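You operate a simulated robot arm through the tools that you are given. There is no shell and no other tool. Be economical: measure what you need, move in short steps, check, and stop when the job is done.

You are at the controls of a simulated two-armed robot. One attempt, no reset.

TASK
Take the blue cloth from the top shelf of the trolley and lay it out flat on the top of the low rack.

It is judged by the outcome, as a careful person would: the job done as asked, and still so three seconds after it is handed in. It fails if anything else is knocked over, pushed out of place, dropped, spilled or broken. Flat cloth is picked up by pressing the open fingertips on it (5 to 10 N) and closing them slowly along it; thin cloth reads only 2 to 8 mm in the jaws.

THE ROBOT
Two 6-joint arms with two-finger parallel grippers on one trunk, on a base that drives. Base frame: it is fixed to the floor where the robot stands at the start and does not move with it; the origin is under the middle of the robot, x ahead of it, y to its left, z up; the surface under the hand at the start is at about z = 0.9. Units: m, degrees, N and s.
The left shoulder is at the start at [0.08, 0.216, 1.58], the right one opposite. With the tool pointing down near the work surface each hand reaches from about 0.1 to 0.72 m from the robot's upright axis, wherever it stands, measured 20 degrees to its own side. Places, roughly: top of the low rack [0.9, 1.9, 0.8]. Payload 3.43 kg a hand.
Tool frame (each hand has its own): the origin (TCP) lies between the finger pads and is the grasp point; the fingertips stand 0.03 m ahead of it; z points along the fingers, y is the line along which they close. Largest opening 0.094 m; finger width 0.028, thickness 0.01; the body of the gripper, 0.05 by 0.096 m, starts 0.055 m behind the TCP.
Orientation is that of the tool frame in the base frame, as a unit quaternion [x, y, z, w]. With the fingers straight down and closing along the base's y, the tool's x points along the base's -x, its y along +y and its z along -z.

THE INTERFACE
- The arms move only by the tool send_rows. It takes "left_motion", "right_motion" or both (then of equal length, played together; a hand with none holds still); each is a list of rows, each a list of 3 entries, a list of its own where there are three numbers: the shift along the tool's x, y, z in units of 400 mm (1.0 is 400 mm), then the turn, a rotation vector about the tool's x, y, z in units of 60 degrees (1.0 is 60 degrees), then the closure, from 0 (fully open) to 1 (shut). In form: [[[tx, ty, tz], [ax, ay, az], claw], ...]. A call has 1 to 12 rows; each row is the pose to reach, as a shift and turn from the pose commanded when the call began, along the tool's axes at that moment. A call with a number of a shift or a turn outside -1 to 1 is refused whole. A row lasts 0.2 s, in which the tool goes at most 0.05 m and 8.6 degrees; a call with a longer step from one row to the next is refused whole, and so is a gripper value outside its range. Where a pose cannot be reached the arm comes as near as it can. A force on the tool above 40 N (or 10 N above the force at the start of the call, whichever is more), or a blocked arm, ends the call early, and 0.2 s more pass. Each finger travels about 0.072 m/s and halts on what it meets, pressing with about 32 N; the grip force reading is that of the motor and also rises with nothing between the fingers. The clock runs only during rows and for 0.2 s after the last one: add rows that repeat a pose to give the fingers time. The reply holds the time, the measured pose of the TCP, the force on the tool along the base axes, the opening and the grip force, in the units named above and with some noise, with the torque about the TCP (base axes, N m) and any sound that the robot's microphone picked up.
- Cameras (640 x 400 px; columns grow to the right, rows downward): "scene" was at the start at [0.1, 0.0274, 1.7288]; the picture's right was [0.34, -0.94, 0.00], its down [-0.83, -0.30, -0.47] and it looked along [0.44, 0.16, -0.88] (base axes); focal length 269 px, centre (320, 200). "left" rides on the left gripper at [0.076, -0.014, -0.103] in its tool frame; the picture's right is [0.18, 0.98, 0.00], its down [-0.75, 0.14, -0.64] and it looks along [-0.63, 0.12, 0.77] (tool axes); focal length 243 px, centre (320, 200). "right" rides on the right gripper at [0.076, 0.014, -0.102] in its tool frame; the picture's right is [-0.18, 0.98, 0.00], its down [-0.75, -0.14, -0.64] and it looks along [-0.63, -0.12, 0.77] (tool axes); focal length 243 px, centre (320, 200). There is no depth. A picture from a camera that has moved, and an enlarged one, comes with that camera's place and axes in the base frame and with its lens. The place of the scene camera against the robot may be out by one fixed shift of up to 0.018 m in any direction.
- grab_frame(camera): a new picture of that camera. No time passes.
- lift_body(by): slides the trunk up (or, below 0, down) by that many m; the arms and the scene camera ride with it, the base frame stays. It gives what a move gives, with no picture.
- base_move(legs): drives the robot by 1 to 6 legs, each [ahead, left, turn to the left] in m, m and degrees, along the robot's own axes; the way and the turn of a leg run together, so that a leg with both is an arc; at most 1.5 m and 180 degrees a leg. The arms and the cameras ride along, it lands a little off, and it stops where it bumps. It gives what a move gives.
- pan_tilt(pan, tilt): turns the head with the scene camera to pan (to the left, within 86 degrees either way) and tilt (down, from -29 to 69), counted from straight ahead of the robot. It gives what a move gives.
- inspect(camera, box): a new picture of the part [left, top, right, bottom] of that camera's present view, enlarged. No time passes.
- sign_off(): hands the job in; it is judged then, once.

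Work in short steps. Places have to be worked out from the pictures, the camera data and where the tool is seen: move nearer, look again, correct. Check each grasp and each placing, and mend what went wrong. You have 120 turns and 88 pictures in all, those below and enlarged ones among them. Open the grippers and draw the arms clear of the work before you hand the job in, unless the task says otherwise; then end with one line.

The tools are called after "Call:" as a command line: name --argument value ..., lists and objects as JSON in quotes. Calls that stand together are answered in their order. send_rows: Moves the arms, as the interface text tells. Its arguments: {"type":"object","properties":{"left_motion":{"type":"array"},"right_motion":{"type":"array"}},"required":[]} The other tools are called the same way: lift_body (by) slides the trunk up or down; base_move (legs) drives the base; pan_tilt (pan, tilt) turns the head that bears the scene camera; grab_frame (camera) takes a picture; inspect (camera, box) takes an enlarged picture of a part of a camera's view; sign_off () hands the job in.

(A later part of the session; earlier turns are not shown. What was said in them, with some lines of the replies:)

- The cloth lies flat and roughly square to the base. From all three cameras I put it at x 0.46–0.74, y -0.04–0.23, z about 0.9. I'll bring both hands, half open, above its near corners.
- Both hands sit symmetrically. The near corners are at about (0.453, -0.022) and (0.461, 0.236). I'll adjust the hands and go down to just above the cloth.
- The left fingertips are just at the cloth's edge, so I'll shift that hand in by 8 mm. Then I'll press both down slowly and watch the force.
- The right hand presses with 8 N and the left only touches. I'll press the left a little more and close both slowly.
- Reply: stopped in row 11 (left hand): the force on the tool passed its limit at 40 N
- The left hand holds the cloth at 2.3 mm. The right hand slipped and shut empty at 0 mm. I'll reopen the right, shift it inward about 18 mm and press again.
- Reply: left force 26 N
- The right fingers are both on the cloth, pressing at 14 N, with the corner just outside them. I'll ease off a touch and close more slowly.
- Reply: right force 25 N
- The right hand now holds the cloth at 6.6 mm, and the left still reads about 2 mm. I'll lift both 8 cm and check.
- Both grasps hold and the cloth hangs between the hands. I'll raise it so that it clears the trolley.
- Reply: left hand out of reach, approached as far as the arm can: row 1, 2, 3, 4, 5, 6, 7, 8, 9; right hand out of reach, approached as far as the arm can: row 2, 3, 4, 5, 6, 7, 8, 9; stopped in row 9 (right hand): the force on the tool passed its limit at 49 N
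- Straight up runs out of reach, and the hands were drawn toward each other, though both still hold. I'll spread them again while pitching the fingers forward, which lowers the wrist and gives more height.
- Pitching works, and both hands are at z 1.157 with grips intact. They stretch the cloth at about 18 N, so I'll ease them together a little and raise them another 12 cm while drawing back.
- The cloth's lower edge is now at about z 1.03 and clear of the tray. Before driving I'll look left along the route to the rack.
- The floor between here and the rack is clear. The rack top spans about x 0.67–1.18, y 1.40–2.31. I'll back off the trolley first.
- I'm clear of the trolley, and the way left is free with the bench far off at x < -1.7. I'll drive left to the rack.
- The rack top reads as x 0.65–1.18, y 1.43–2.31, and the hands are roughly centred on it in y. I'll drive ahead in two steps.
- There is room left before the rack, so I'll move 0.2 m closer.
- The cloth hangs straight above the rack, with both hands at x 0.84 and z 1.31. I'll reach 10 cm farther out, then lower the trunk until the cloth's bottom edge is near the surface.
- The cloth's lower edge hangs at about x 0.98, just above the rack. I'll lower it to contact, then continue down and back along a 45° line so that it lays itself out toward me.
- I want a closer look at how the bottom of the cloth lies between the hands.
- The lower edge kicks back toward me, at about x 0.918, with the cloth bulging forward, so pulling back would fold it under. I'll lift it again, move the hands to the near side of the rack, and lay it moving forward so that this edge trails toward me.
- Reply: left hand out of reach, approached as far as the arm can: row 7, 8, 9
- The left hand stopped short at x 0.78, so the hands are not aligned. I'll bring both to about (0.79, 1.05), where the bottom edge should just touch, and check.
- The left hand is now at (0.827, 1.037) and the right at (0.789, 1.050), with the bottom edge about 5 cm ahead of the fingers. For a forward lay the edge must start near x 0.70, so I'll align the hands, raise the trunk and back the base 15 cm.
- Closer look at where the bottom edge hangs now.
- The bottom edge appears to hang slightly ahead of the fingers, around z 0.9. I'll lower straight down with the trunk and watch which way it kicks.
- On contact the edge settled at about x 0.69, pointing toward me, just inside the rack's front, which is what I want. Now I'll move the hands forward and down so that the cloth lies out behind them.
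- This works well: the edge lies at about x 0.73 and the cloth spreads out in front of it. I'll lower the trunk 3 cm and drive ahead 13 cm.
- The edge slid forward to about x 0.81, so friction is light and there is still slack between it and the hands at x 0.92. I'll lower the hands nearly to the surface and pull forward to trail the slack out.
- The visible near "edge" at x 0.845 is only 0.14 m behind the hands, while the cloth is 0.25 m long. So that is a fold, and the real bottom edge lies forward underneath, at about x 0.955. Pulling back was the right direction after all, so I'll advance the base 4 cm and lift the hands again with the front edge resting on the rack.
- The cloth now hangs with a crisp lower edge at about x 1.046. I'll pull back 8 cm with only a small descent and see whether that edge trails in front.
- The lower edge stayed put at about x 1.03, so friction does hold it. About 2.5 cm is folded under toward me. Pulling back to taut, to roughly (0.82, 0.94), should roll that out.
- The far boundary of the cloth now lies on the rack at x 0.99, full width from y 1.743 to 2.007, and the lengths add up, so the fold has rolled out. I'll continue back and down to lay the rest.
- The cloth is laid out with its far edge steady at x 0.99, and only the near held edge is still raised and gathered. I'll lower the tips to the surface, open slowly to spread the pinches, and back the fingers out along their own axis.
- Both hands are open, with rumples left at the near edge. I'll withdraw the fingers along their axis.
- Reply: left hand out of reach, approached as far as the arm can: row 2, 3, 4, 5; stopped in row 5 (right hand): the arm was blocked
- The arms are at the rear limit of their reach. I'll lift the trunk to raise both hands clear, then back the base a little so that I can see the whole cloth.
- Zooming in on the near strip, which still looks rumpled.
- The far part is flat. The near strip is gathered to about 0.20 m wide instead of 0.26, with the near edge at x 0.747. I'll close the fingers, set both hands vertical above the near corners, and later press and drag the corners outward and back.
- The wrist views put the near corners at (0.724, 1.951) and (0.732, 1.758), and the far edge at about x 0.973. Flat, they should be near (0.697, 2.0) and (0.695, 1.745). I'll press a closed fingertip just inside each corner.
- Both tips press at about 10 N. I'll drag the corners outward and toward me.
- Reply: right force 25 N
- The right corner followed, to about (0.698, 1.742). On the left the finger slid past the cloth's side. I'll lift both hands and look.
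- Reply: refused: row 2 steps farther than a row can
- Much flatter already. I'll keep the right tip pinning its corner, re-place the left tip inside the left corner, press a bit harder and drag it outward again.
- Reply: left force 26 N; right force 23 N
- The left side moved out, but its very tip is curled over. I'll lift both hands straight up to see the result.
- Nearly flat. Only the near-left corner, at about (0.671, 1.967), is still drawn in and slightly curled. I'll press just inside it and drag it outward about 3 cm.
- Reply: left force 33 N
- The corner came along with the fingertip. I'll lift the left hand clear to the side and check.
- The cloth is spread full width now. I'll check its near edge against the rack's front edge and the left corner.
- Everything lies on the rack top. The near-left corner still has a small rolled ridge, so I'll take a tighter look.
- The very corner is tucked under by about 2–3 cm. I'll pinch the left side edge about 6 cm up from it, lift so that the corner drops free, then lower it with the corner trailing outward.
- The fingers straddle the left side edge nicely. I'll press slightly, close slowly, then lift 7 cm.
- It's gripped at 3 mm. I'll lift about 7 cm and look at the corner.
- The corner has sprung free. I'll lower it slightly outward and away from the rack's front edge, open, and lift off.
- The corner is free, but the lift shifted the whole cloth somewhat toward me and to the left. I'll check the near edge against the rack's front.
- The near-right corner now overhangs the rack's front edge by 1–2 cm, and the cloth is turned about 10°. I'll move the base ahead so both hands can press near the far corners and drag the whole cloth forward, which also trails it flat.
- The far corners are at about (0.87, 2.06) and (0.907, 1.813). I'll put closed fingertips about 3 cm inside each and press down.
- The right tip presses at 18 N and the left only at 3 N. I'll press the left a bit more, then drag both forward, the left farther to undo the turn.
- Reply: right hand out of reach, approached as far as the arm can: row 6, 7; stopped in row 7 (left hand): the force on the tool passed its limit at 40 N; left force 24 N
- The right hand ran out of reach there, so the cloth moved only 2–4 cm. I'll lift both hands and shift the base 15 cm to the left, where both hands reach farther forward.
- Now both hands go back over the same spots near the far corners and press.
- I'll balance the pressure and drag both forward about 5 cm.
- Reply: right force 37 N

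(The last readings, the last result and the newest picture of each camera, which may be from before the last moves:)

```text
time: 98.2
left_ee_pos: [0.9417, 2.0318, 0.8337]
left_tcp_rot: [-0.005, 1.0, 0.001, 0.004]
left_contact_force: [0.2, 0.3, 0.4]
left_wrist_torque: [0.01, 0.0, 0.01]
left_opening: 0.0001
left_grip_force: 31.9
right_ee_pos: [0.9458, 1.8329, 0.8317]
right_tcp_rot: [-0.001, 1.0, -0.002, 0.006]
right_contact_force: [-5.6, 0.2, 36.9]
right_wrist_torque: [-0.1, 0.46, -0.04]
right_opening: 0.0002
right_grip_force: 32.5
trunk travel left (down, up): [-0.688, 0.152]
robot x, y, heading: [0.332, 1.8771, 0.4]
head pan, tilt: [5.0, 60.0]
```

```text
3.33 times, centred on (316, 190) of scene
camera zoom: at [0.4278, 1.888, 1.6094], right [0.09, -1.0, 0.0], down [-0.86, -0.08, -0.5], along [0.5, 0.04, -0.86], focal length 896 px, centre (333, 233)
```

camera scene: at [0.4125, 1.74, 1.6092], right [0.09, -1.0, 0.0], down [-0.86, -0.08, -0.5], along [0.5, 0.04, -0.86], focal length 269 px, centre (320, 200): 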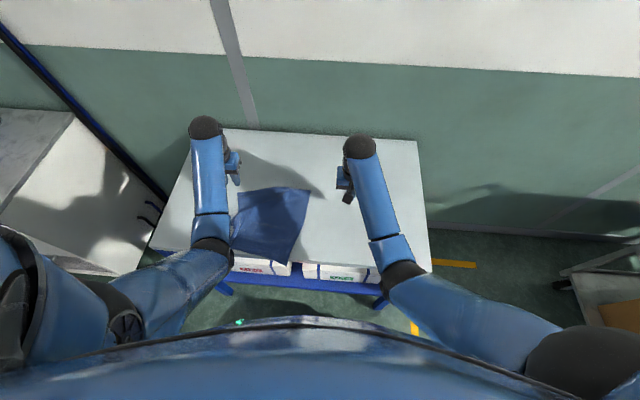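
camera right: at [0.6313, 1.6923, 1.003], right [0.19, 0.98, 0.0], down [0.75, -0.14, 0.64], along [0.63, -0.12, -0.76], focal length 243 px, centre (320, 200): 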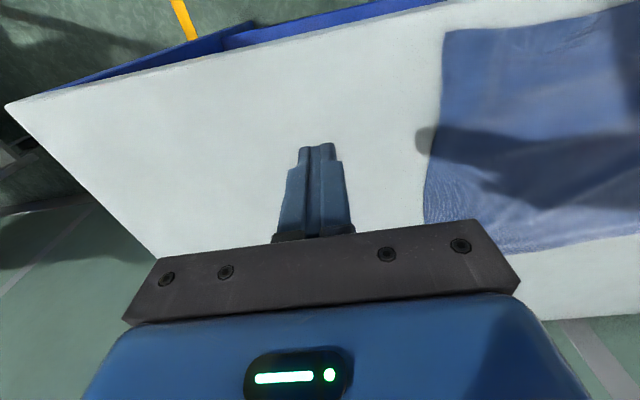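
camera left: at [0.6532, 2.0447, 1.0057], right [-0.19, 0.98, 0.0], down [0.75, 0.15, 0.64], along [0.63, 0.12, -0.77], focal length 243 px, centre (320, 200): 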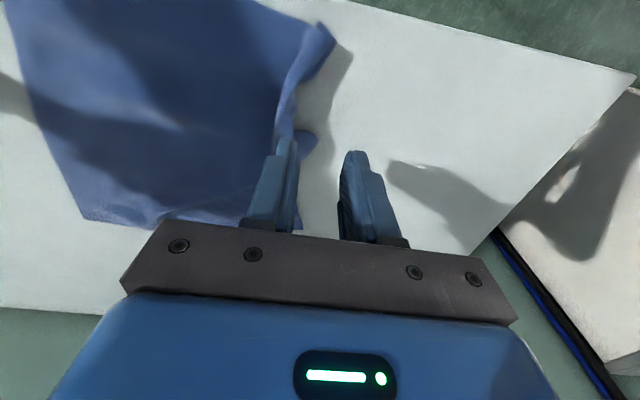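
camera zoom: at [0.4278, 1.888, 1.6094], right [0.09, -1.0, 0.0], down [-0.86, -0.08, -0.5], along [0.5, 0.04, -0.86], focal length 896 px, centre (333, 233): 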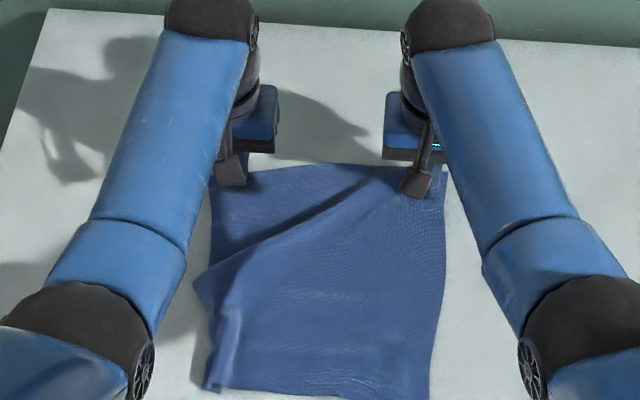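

The cloth is back well inside the rack top and square again. The left tip lost pressure midway, leaving a diagonal wrinkle on the left. With the right tip pinning, I'll re-press the left tip near the far-left corner and pull it forward and outward.

Call:
send_rows --left_motion '[[[0, 0, -0.05], [0, 0, 0], 1], [[0.06, 0.005, -0.05], [0, 0, 0], 1], [[0.06, 0.005, -0.01], [0, 0, 0], 1], [[0.06, 0.005, 0.003], [0, 0, 0], 1], [[0.06, 0.005, 0.008], [0, 0, 0], 1], [[0.04, 0.012, 0.009], [0, 0, 0], 1], [[0.02, 0.02, 0.0095], [0, 0, 0], 1], [[0.0, 0.028, 0.01], [0, 0, 0], 1], [[-0.02, 0.036, 0.01], [0, 0, 0], 1], [[-0.03, 0.04, 0.01], [0, 0, 0], 1], [[-0.03, 0.04, 0.01], [0, 0, 0], 1]]'

Call:
inspect --camera "scene" --box '[220, 140, 412, 260]'

```text
time: 100.5
left_ee_pos: [0.9531, 2.047, 0.8315]
left_tcp_rot: [-0.005, 1.0, 0.001, 0.006]
left_contact_force: [-5.5, -7.5, 31.8]
left_wrist_torque: [-0.2, 0.48, 0.03]
left_opening: 0.0002
left_grip_force: 31.3
right_ee_pos: [0.944, 1.8324, 0.8323]
right_tcp_rot: [0.0, 1.0, 0.0, 0.006]
right_contact_force: [4.0, 6.6, 20.0]
right_wrist_torque: [0.1, 0.0, 0.03]
right_opening: 0.0002
right_grip_force: 32.1
trunk travel left (down, up): [-0.688, 0.152]
robot x, y, heading: [0.3288, 1.8773, 0.2]
head pan, tilt: [5.0, 60.0]
```

```text
3.33 times, centred on (316, 200) of scene
camera zoom: at [0.4259, 1.8858, 1.6096], right [0.09, -1.0, 0.0], down [-0.86, -0.08, -0.51], along [0.5, 0.05, -0.86], focal length 896 px, centre (333, 200)
```

zoom: 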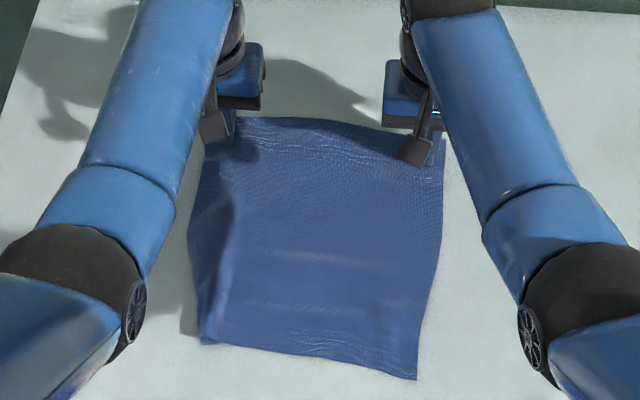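

It's now spread and flat, with only a low ridge along the left side. I'll press just inside that ridge and stroke outward once, keeping the right tip pinned.

Call:
send_rows --left_motion '[[[0, 0, -0.08], [0, 0, 0], 1], [[0.1, -0.03, -0.1], [0, 0, 0], 1], [[0.2, -0.06, -0.1], [0, 0, 0], 1], [[0.3, -0.09, -0.1], [0, 0, 0], 1], [[0.4, -0.105, -0.09], [0, 0, 0], 1], [[0.4, -0.105, -0.03], [0, 0, 0], 1], [[0.4, -0.105, -0.009], [0, 0, 0], 1], [[0.4, -0.105, -0.005], [0, 0, 0], 1], [[0.403, -0.085, -0.005], [0, 0, 0], 1], [[0.406, -0.065, -0.005], [0, 0, 0], 1], [[0.41, -0.045, -0.005], [0, 0, 0], 1], [[0.41, -0.035, -0.005], [0, 0, 0], 1]]'

```text
time: 100.9
left_ee_pos: [0.9523, 2.0514, 0.8336]
left_tcp_rot: [-0.005, 1.0, 0.001, -0.002]
left_contact_force: [0.5, -0.8, -1.2]
left_wrist_torque: [-0.02, 0.02, -0.01]
left_opening: 0.0
left_grip_force: 31.7
right_ee_pos: [0.9507, 1.8342, 0.8316]
right_tcp_rot: [0.0, 1.0, -0.002, 0.003]
right_contact_force: [-4.1, -0.6, 20.7]
right_wrist_torque: [-0.06, 0.26, -0.03]
right_opening: 0.0
right_grip_force: 31.6
trunk travel left (down, up): [-0.688, 0.152]
robot x, y, heading: [0.3323, 1.8771, 0.1]
head pan, tilt: [5.0, 60.0]
stopped in row 1 (right hand): the force on the tool passed its limit at 42 N (the readings are from after the stop); the commanded pose is now the measured one
```

A force spike on the right stopped that call. I'll lift the right hand off and do the left stroke alone.

Call:
send_rows --right_motion '[[[0, 0, -0.05], [0, 0, 0], 1], [[0, 0, -0.12], [0, 0, 0], 1], [[0, 0, -0.2], [0, 0, 0], 1], [[0, 0, -0.2], [0, 0, 0], 1], [[0, 0, -0.2], [0, 0, 0], 1], [[0, 0, -0.2], [0, 0, 0], 1], [[0, 0, -0.2], [0, 0, 0], 1], [[0, 0, -0.2], [0, 0, 0], 1], [[0, 0, -0.2], [0, 0, 0], 1], [[0, 0, -0.2], [0, 0, 0], 1], [[0, 0, -0.2], [0, 0, 0], 1], [[0, 0, -0.2], [0, 0, 0], 1]]' --left_motion '[[[0, 0, -0.08], [0, 0, 0], 1], [[0.1, -0.03, -0.1], [0, 0, 0], 1], [[0.2, -0.06, -0.1], [0, 0, 0], 1], [[0.3, -0.09, -0.1], [0, 0, 0], 1], [[0.4, -0.115, -0.08], [0, 0, 0], 1], [[0.4, -0.115, -0.02], [0, 0, 0], 1], [[0.4, -0.115, 0.005], [0, 0, 0], 1], [[0.4, -0.115, 0.01], [0, 0, 0], 1], [[0.403, -0.095, 0.01], [0, 0, 0], 1], [[0.406, -0.075, 0.01], [0, 0, 0], 1], [[0.41, -0.055, 0.01], [0, 0, 0], 1], [[0.41, -0.045, 0.01], [0, 0, 0], 1]]'

```text
time: 103.5
left_ee_pos: [0.7882, 2.0295, 0.8311]
left_tcp_rot: [-0.004, 1.0, 0.003, -0.003]
left_contact_force: [-0.4, -1.4, 8.3]
left_wrist_torque: [-0.09, -0.02, -0.01]
left_opening: 0.0001
left_grip_force: 31.9
right_ee_pos: [0.9446, 1.8326, 0.9089]
right_tcp_rot: [0.001, 1.0, -0.001, 0.001]
right_contact_force: [0.4, -1.1, -0.8]
right_wrist_torque: [0.01, -0.01, -0.01]
right_opening: 0.0
right_grip_force: 31.3
trunk travel left (down, up): [-0.688, 0.152]
robot x, y, heading: [0.3304, 1.8754, 0.0]
head pan, tilt: [5.0, 60.0]
```

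The stroke ran with a steady 8 N. I'll lift the left hand, raise the trunk and back the base off to see the whole cloth unobstructed.

Call:
send_rows --left_motion '[[[0, 0, -0.05], [0, 0, 0], 1], [[0, 0, -0.12], [0, 0, 0], 1], [[0, 0, -0.18], [0, 0, 0], 1]]'

Call:
lift_body --by 0.1

Call:
base_move --legs '[[-0.45, 0, 0]]'

Call:
pan_tilt --pan 0 --tilt 48

Call:
grab_frame --camera "scene"

```text
time: 104.3
left_ee_pos: [0.7915, 2.0288, 0.8963]
left_tcp_rot: [-0.005, 1.0, 0.003, -0.002]
left_contact_force: [0.1, 0.2, 0.5]
left_wrist_torque: [0.0, -0.05, -0.01]
left_opening: 0.0002
left_grip_force: 32.0
left hand out of reach, approached as far as the arm can: row 3
right_ee_pos: [0.9472, 1.8328, 0.9086]
right_tcp_rot: [0.0, 1.0, -0.001, 0.001]
right_contact_force: [0.3, 0.3, 1.0]
right_wrist_torque: [-0.02, 0.02, 0.01]
right_opening: 0.0
right_grip_force: 31.7
trunk travel left (down, up): [-0.688, 0.152]
robot x, y, heading: [0.3266, 1.8761, 0.0]
head pan, tilt: [5.0, 60.0]
```

```text
time: 105.6
left_ee_pos: [0.7911, 2.0285, 0.9969]
left_tcp_rot: [-0.006, 1.0, 0.002, -0.002]
left_contact_force: [-0.3, -0.6, -0.3]
left_wrist_torque: [-0.02, 0.0, -0.03]
left_opening: 0.0002
left_grip_force: 32.5
right_ee_pos: [0.9475, 1.8331, 1.0085]
right_tcp_rot: [0.0, 1.0, -0.001, 0.001]
right_contact_force: [0.9, -0.9, 0.7]
right_wrist_torque: [0.02, -0.01, 0.02]
right_opening: 0.0001
right_grip_force: 32.3
trunk travel left (down, up): [-0.788, 0.052]
robot x, y, heading: [0.3266, 1.8755, 0.3]
head pan, tilt: [5.0, 60.0]
```

```text
time: 108.3
left_ee_pos: [0.3434, 2.029, 0.997]
left_tcp_rot: [-0.01, 1.0, 0.002, -0.003]
left_contact_force: [-0.4, 0.0, 0.2]
left_wrist_torque: [0.0, 0.02, -0.01]
left_opening: 0.0
left_grip_force: 32.2
right_ee_pos: [0.4995, 1.834, 1.0057]
right_tcp_rot: [-0.002, 1.0, -0.003, -0.001]
right_contact_force: [-0.2, 0.5, -1.2]
right_wrist_torque: [0.02, 0.01, 0.01]
right_opening: 0.0
right_grip_force: 32.2
trunk travel left (down, up): [-0.788, 0.052]
robot x, y, heading: [-0.119, 1.8742, 0.7]
head pan, tilt: [5.0, 60.0]
```

```text
time: 109.1
left_ee_pos: [0.3416, 2.0293, 0.9969]
left_tcp_rot: [-0.009, 1.0, 0.002, -0.002]
left_contact_force: [-0.4, -1.0, -0.6]
left_wrist_torque: [0.02, 0.0, 0.03]
left_opening: 0.0
left_grip_force: 31.8
right_ee_pos: [0.4988, 1.8344, 1.0073]
right_tcp_rot: [-0.002, 1.0, -0.002, 0.002]
right_contact_force: [0.3, 0.6, 0.4]
right_wrist_torque: [0.03, 0.0, -0.01]
right_opening: 0.0
right_grip_force: 31.7
trunk travel left (down, up): [-0.788, 0.052]
robot x, y, heading: [-0.1225, 1.8705, 0.5]
head pan, tilt: [0.0, 48.0]
```

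```text
4 pictures are left
camera scene: at [-0.0014, 1.8797, 1.7241], right [0.01, -1.0, 0.0], down [-0.74, -0.01, -0.67], along [0.67, 0.01, -0.74], focal length 269 px, centre (320, 200)
```

scene: 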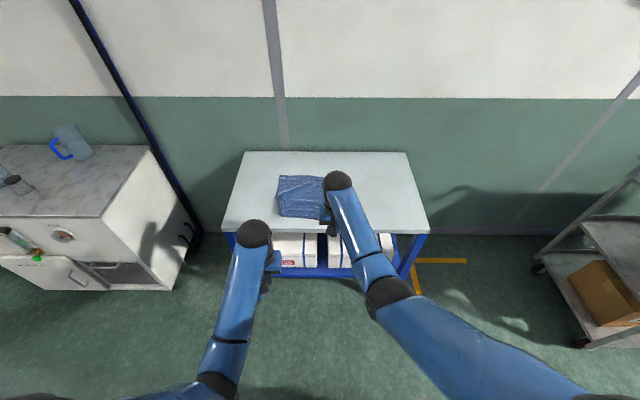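

The cloth looks flat on the rack. I'll open the grippers, back off a little more, and take a close look.

Call:
send_rows --right_motion '[[[0, 0, 0], [0, 0, 0], 0.5], [[0, 0, 0], [0, 0, 0], 0.0], [[0, 0, 0], [0, 0, 0], 0.0], [[0, 0, 0], [0, 0, 0], 0.0]]' --left_motion '[[[0, 0, 0], [0, 0, 0], 0.5], [[0, 0, 0], [0, 0, 0], 0.0], [[0, 0, 0], [0, 0, 0], 0.0], [[0, 0, 0], [0, 0, 0], 0.0]]'

Call:
base_move --legs '[[-0.25, 0, 0]]'

Call:
inspect --camera "scene" --box '[260, 110, 388, 190]'

```text
time: 110.1
left_ee_pos: [0.3414, 2.0304, 0.997]
left_tcp_rot: [-0.009, 1.0, 0.002, -0.003]
left_contact_force: [0.4, 0.2, -0.4]
left_wrist_torque: [0.01, 0.0, 0.0]
left_opening: 0.0941
left_grip_force: 0.1
right_ee_pos: [0.4979, 1.8342, 1.0079]
right_tcp_rot: [-0.003, 1.0, -0.002, 0.002]
right_contact_force: [-0.4, 0.6, 0.3]
right_wrist_torque: [0.0, 0.01, 0.01]
right_opening: 0.094
right_grip_force: 0.1
trunk travel left (down, up): [-0.788, 0.052]
robot x, y, heading: [-0.123, 1.8736, 0.5]
head pan, tilt: [0.0, 48.0]
```

```text
time: 111.9
left_ee_pos: [0.0912, 2.0259, 0.9956]
left_tcp_rot: [-0.008, 1.0, 0.002, -0.002]
left_contact_force: [1.3, -0.7, 0.2]
left_wrist_torque: [-0.01, 0.05, -0.01]
left_opening: 0.094
left_grip_force: 0.0
right_ee_pos: [0.2484, 1.8301, 1.0068]
right_tcp_rot: [-0.002, 1.0, -0.002, -0.001]
right_contact_force: [0.3, -0.3, -0.4]
right_wrist_torque: [0.0, 0.02, 0.03]
right_opening: 0.094
right_grip_force: 0.0
trunk travel left (down, up): [-0.788, 0.052]
robot x, y, heading: [-0.3744, 1.8725, 0.3]
head pan, tilt: [0.0, 48.0]
```

```text
5.00 times, centred on (324, 150) of scene
camera zoom: at [-0.2493, 1.8775, 1.7237], right [0.01, -1.0, 0.0], down [-0.75, -0.01, -0.67], along [0.67, 0.0, -0.75], focal length 1344 px, centre (300, 450)
```

zoom: 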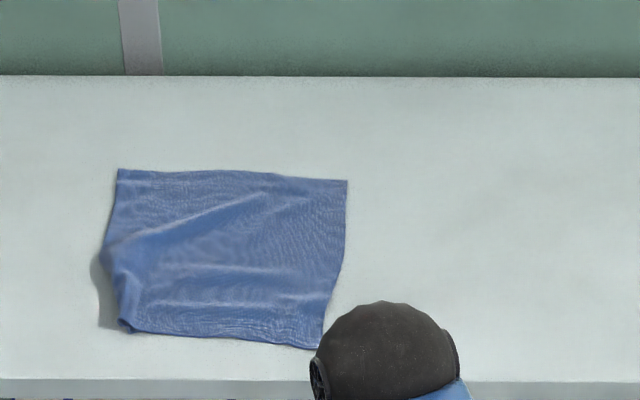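

All four corners lie on the top and the grippers are free. However, the near edge is still gathered to about 0.20 m wide, with a low bulge on the left. I'll go back for one more outward stroke on the two near corners.

Call:
base_move --legs '[[0.55, 0, -0.3]]'

```text
time: 115.1
left_ee_pos: [0.6348, 2.0264, 0.9978]
left_tcp_rot: [-0.004, 1.0, 0.002, -0.001]
left_contact_force: [-0.4, 0.3, 0.7]
left_wrist_torque: [-0.01, -0.02, 0.0]
left_opening: 0.0937
left_grip_force: 0.1
right_ee_pos: [0.7895, 1.8294, 1.01]
right_tcp_rot: [0.0, 1.0, -0.002, 0.002]
right_contact_force: [0.2, 0.7, 0.2]
right_wrist_torque: [0.01, -0.01, -0.01]
right_opening: 0.0938
right_grip_force: 0.1
trunk travel left (down, up): [-0.788, 0.052]
robot x, y, heading: [0.1734, 1.8724, -0.2]
head pan, tilt: [0.0, 48.0]
```

I'll close the fingers and go above the press points, then verify with the left wrist camera.

Call:
send_rows --right_motion '[[[0.02, 0.015, 0.03], [0, 0, 0], 0.5], [[0.04, 0.03, 0.08], [0, 0, 0], 1], [[0.06, 0.05, 0.14], [0, 0, 0], 1], [[0.08, 0.07, 0.2], [0, 0, 0], 1], [[0.1, 0.085, 0.26], [0, 0, 0], 1], [[0.1125, 0.09, 0.325], [0, 0, 0], 1], [[0.1125, 0.09, 0.325], [0, 0, 0], 1]]' --left_motion '[[[-0.08, 0, 0.0], [0, 0, 0], 0.5], [[-0.16, -0.01, 0.03], [0, 0, 0], 1], [[-0.23, -0.02, 0.08], [0, 0, 0], 1], [[-0.28, -0.03, 0.15], [0, 0, 0], 1], [[-0.3, -0.04, 0.22], [0, 0, 0], 1], [[-0.3, -0.04, 0.295], [0, 0, 0], 1], [[-0.3, -0.04, 0.295], [0, 0, 0], 1]]'

Call:
grab_frame --camera "left"

```text
time: 116.7
left_ee_pos: [0.7567, 2.0114, 0.8791]
left_tcp_rot: [-0.005, 1.0, 0.001, -0.002]
left_contact_force: [-0.4, 0.7, 0.4]
left_wrist_torque: [0.0, -0.02, 0.0]
left_opening: 0.0
left_grip_force: 32.2
right_ee_pos: [0.7477, 1.8628, 0.8777]
right_tcp_rot: [0.001, 1.0, -0.002, 0.0]
right_contact_force: [-1.0, 0.3, 0.3]
right_wrist_torque: [0.04, -0.04, -0.01]
right_opening: 0.0
right_grip_force: 31.8
trunk travel left (down, up): [-0.788, 0.052]
robot x, y, heading: [0.1758, 1.8747, 0.2]
head pan, tilt: [0.0, 48.0]
```

```text
2 pictures are left
camera left: at [0.6818, 1.9958, 0.9813], right [-0.19, 0.98, 0.0], down [0.75, 0.15, 0.64], along [0.63, 0.13, -0.77], focal length 243 px, centre (320, 200)
```

left: 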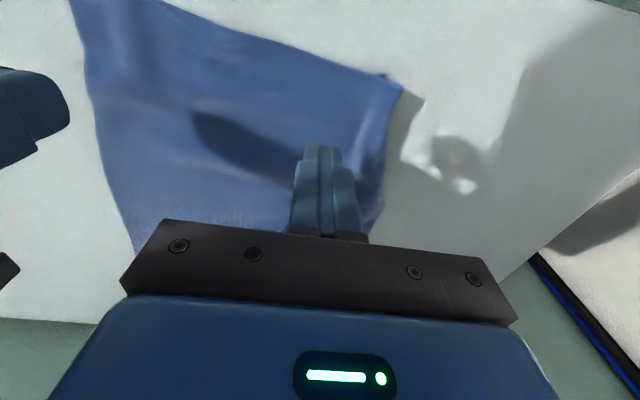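

The near-left corner is at (0.72, 2.06), which is good. The near-right corner is at (0.71, 1.86) and should be near y 1.81. I'll pin with the left tip and stroke the right corner outward.

Call:
send_rows --right_motion '[[[0.02, 0.06, 0.03], [0, 0, 0], 1], [[0.02, 0.06, 0.09], [0, 0, 0], 1], [[0.02, 0.06, 0.115], [0, 0, 0], 1], [[0.02, 0.06, 0.122], [0, 0, 0], 1], [[0.02, 0.06, 0.124], [0, 0, 0], 1], [[0.023, 0.04, 0.124], [0, 0, 0], 1], [[0.026, 0.02, 0.124], [0, 0, 0], 1], [[0.029, 0.0, 0.124], [0, 0, 0], 1], [[0.032, -0.02, 0.124], [0, 0, 0], 1], [[0.035, -0.04, 0.124], [0, 0, 0], 1], [[0.035, -0.05, 0.124], [0, 0, 0], 1], [[0.035, -0.05, 0.124], [0, 0, 0], 1]]' --left_motion '[[[0, 0, 0.03], [0, 0, 0], 1], [[0, 0, 0.09], [0, 0, 0], 1], [[0, 0, 0.115], [0, 0, 0], 1], [[0, 0, 0.123], [0, 0, 0], 1], [[0, 0, 0.126], [0, 0, 0], 1], [[0.003, 0.005, 0.126], [0, 0, 0], 1], [[0.006, 0.01, 0.126], [0, 0, 0], 1], [[0.01, 0.015, 0.126], [0, 0, 0], 1], [[0.015, 0.02, 0.126], [0, 0, 0], 1], [[0.02, 0.03, 0.126], [0, 0, 0], 1], [[0.02, 0.035, 0.126], [0, 0, 0], 1], [[0.02, 0.035, 0.126], [0, 0, 0], 1]]'

```text
time: 119.3
left_ee_pos: [0.745, 2.0261, 0.8304]
left_tcp_rot: [-0.004, 1.0, 0.001, 0.001]
left_contact_force: [2.0, -16.0, 22.4]
left_wrist_torque: [-0.5, -0.02, 0.04]
left_opening: 0.0001
left_grip_force: 31.9
right_ee_pos: [0.73, 1.8436, 0.8312]
right_tcp_rot: [0.001, 1.0, -0.001, 0.003]
right_contact_force: [1.3, 14.5, 21.1]
right_wrist_torque: [0.5, 0.1, -0.08]
right_opening: 0.0
right_grip_force: 32.1
trunk travel left (down, up): [-0.788, 0.052]
robot x, y, heading: [0.172, 1.8769, 0.0]
head pan, tilt: [0.0, 48.0]
```

The two tips stretched the near edge taut, with about 15 N between them. I'll lift straight off, then back away, open the hands and take a look.

Call:
send_rows --right_motion '[[[0, 0, -0.03], [0, 0, 0], 1], [[0, 0, -0.12], [0, 0, 0], 1], [[0, 0, -0.2], [0, 0, 0], 1], [[0, 0, -0.2], [0, 0, 0], 0.5], [[0, 0, -0.2], [0, 0, 0], 0.0], [[0, 0, -0.2], [0, 0, 0], 0.0], [[0, 0, -0.2], [0, 0, 0], 0.0]]' --left_motion '[[[0, 0, -0.03], [0, 0, 0], 1], [[0, 0, -0.12], [0, 0, 0], 1], [[0, 0, -0.2], [0, 0, 0], 1], [[0, 0, -0.2], [0, 0, 0], 0.5], [[0, 0, -0.2], [0, 0, 0], 0.0], [[0, 0, -0.2], [0, 0, 0], 0.0], [[0, 0, -0.2], [0, 0, 0], 0.0]]'

Call:
base_move --legs '[[-0.58, 0, 0]]'

Call:
inspect --camera "scene" --box '[260, 110, 388, 190]'

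```text
time: 120.9
left_ee_pos: [0.7474, 2.0243, 0.9054]
left_tcp_rot: [-0.004, 1.0, 0.002, -0.001]
left_contact_force: [-0.6, 0.0, 0.5]
left_wrist_torque: [0.01, 0.02, -0.02]
left_opening: 0.094
left_grip_force: 0.0
right_ee_pos: [0.7325, 1.8454, 0.9079]
right_tcp_rot: [0.001, 1.0, -0.002, 0.0]
right_contact_force: [-0.2, -0.3, 0.7]
right_wrist_torque: [0.02, 0.0, -0.03]
right_opening: 0.0937
right_grip_force: 0.1
trunk travel left (down, up): [-0.788, 0.052]
robot x, y, heading: [0.1734, 1.8722, 0.1]
head pan, tilt: [0.0, 48.0]
```

```text
time: 124.1
left_ee_pos: [0.1783, 2.023, 0.9053]
left_tcp_rot: [-0.002, 1.0, 0.002, -0.002]
left_contact_force: [0.0, 0.6, 0.5]
left_wrist_torque: [0.01, 0.02, -0.04]
left_opening: 0.0942
left_grip_force: 0.0
right_ee_pos: [0.162, 1.8443, 0.907]
right_tcp_rot: [0.003, 1.0, -0.002, 0.0]
right_contact_force: [-0.5, -0.3, -0.1]
right_wrist_torque: [0.0, -0.02, 0.0]
right_opening: 0.094
right_grip_force: 0.1
trunk travel left (down, up): [-0.788, 0.052]
robot x, y, heading: [-0.3991, 1.875, -0.4]
head pan, tilt: [0.0, 48.0]
```

```text
5.00 times, centred on (324, 150) of scene
camera zoom: at [-0.2763, 1.8791, 1.724], right [0.0, -1.0, 0.0], down [-0.74, 0.0, -0.67], along [0.67, 0.0, -0.74], focal length 1344 px, centre (300, 450)
```

zoom: 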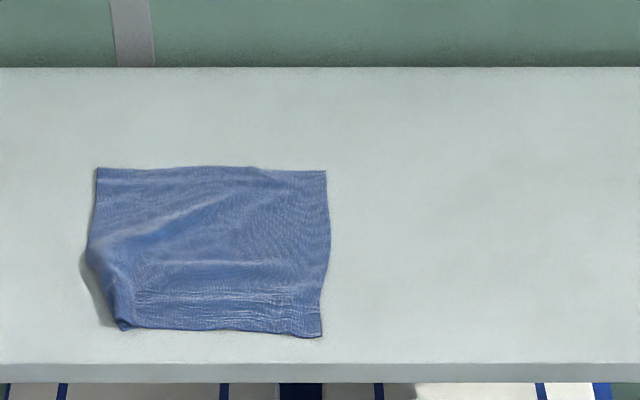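

The cloth lies spread on the rack top with all four corners on it and only shallow creases left. The grippers are open and well clear, and nothing else was disturbed. I'm handing it in.

Call:
sign_off

```text
The job is handed in.
```

I moved the blue cloth from the trolley to the top of the low rack and spread it out there, fully on the rack top; shallow creases, a low bulge along the left side and a slightly curled near-left corner remain.
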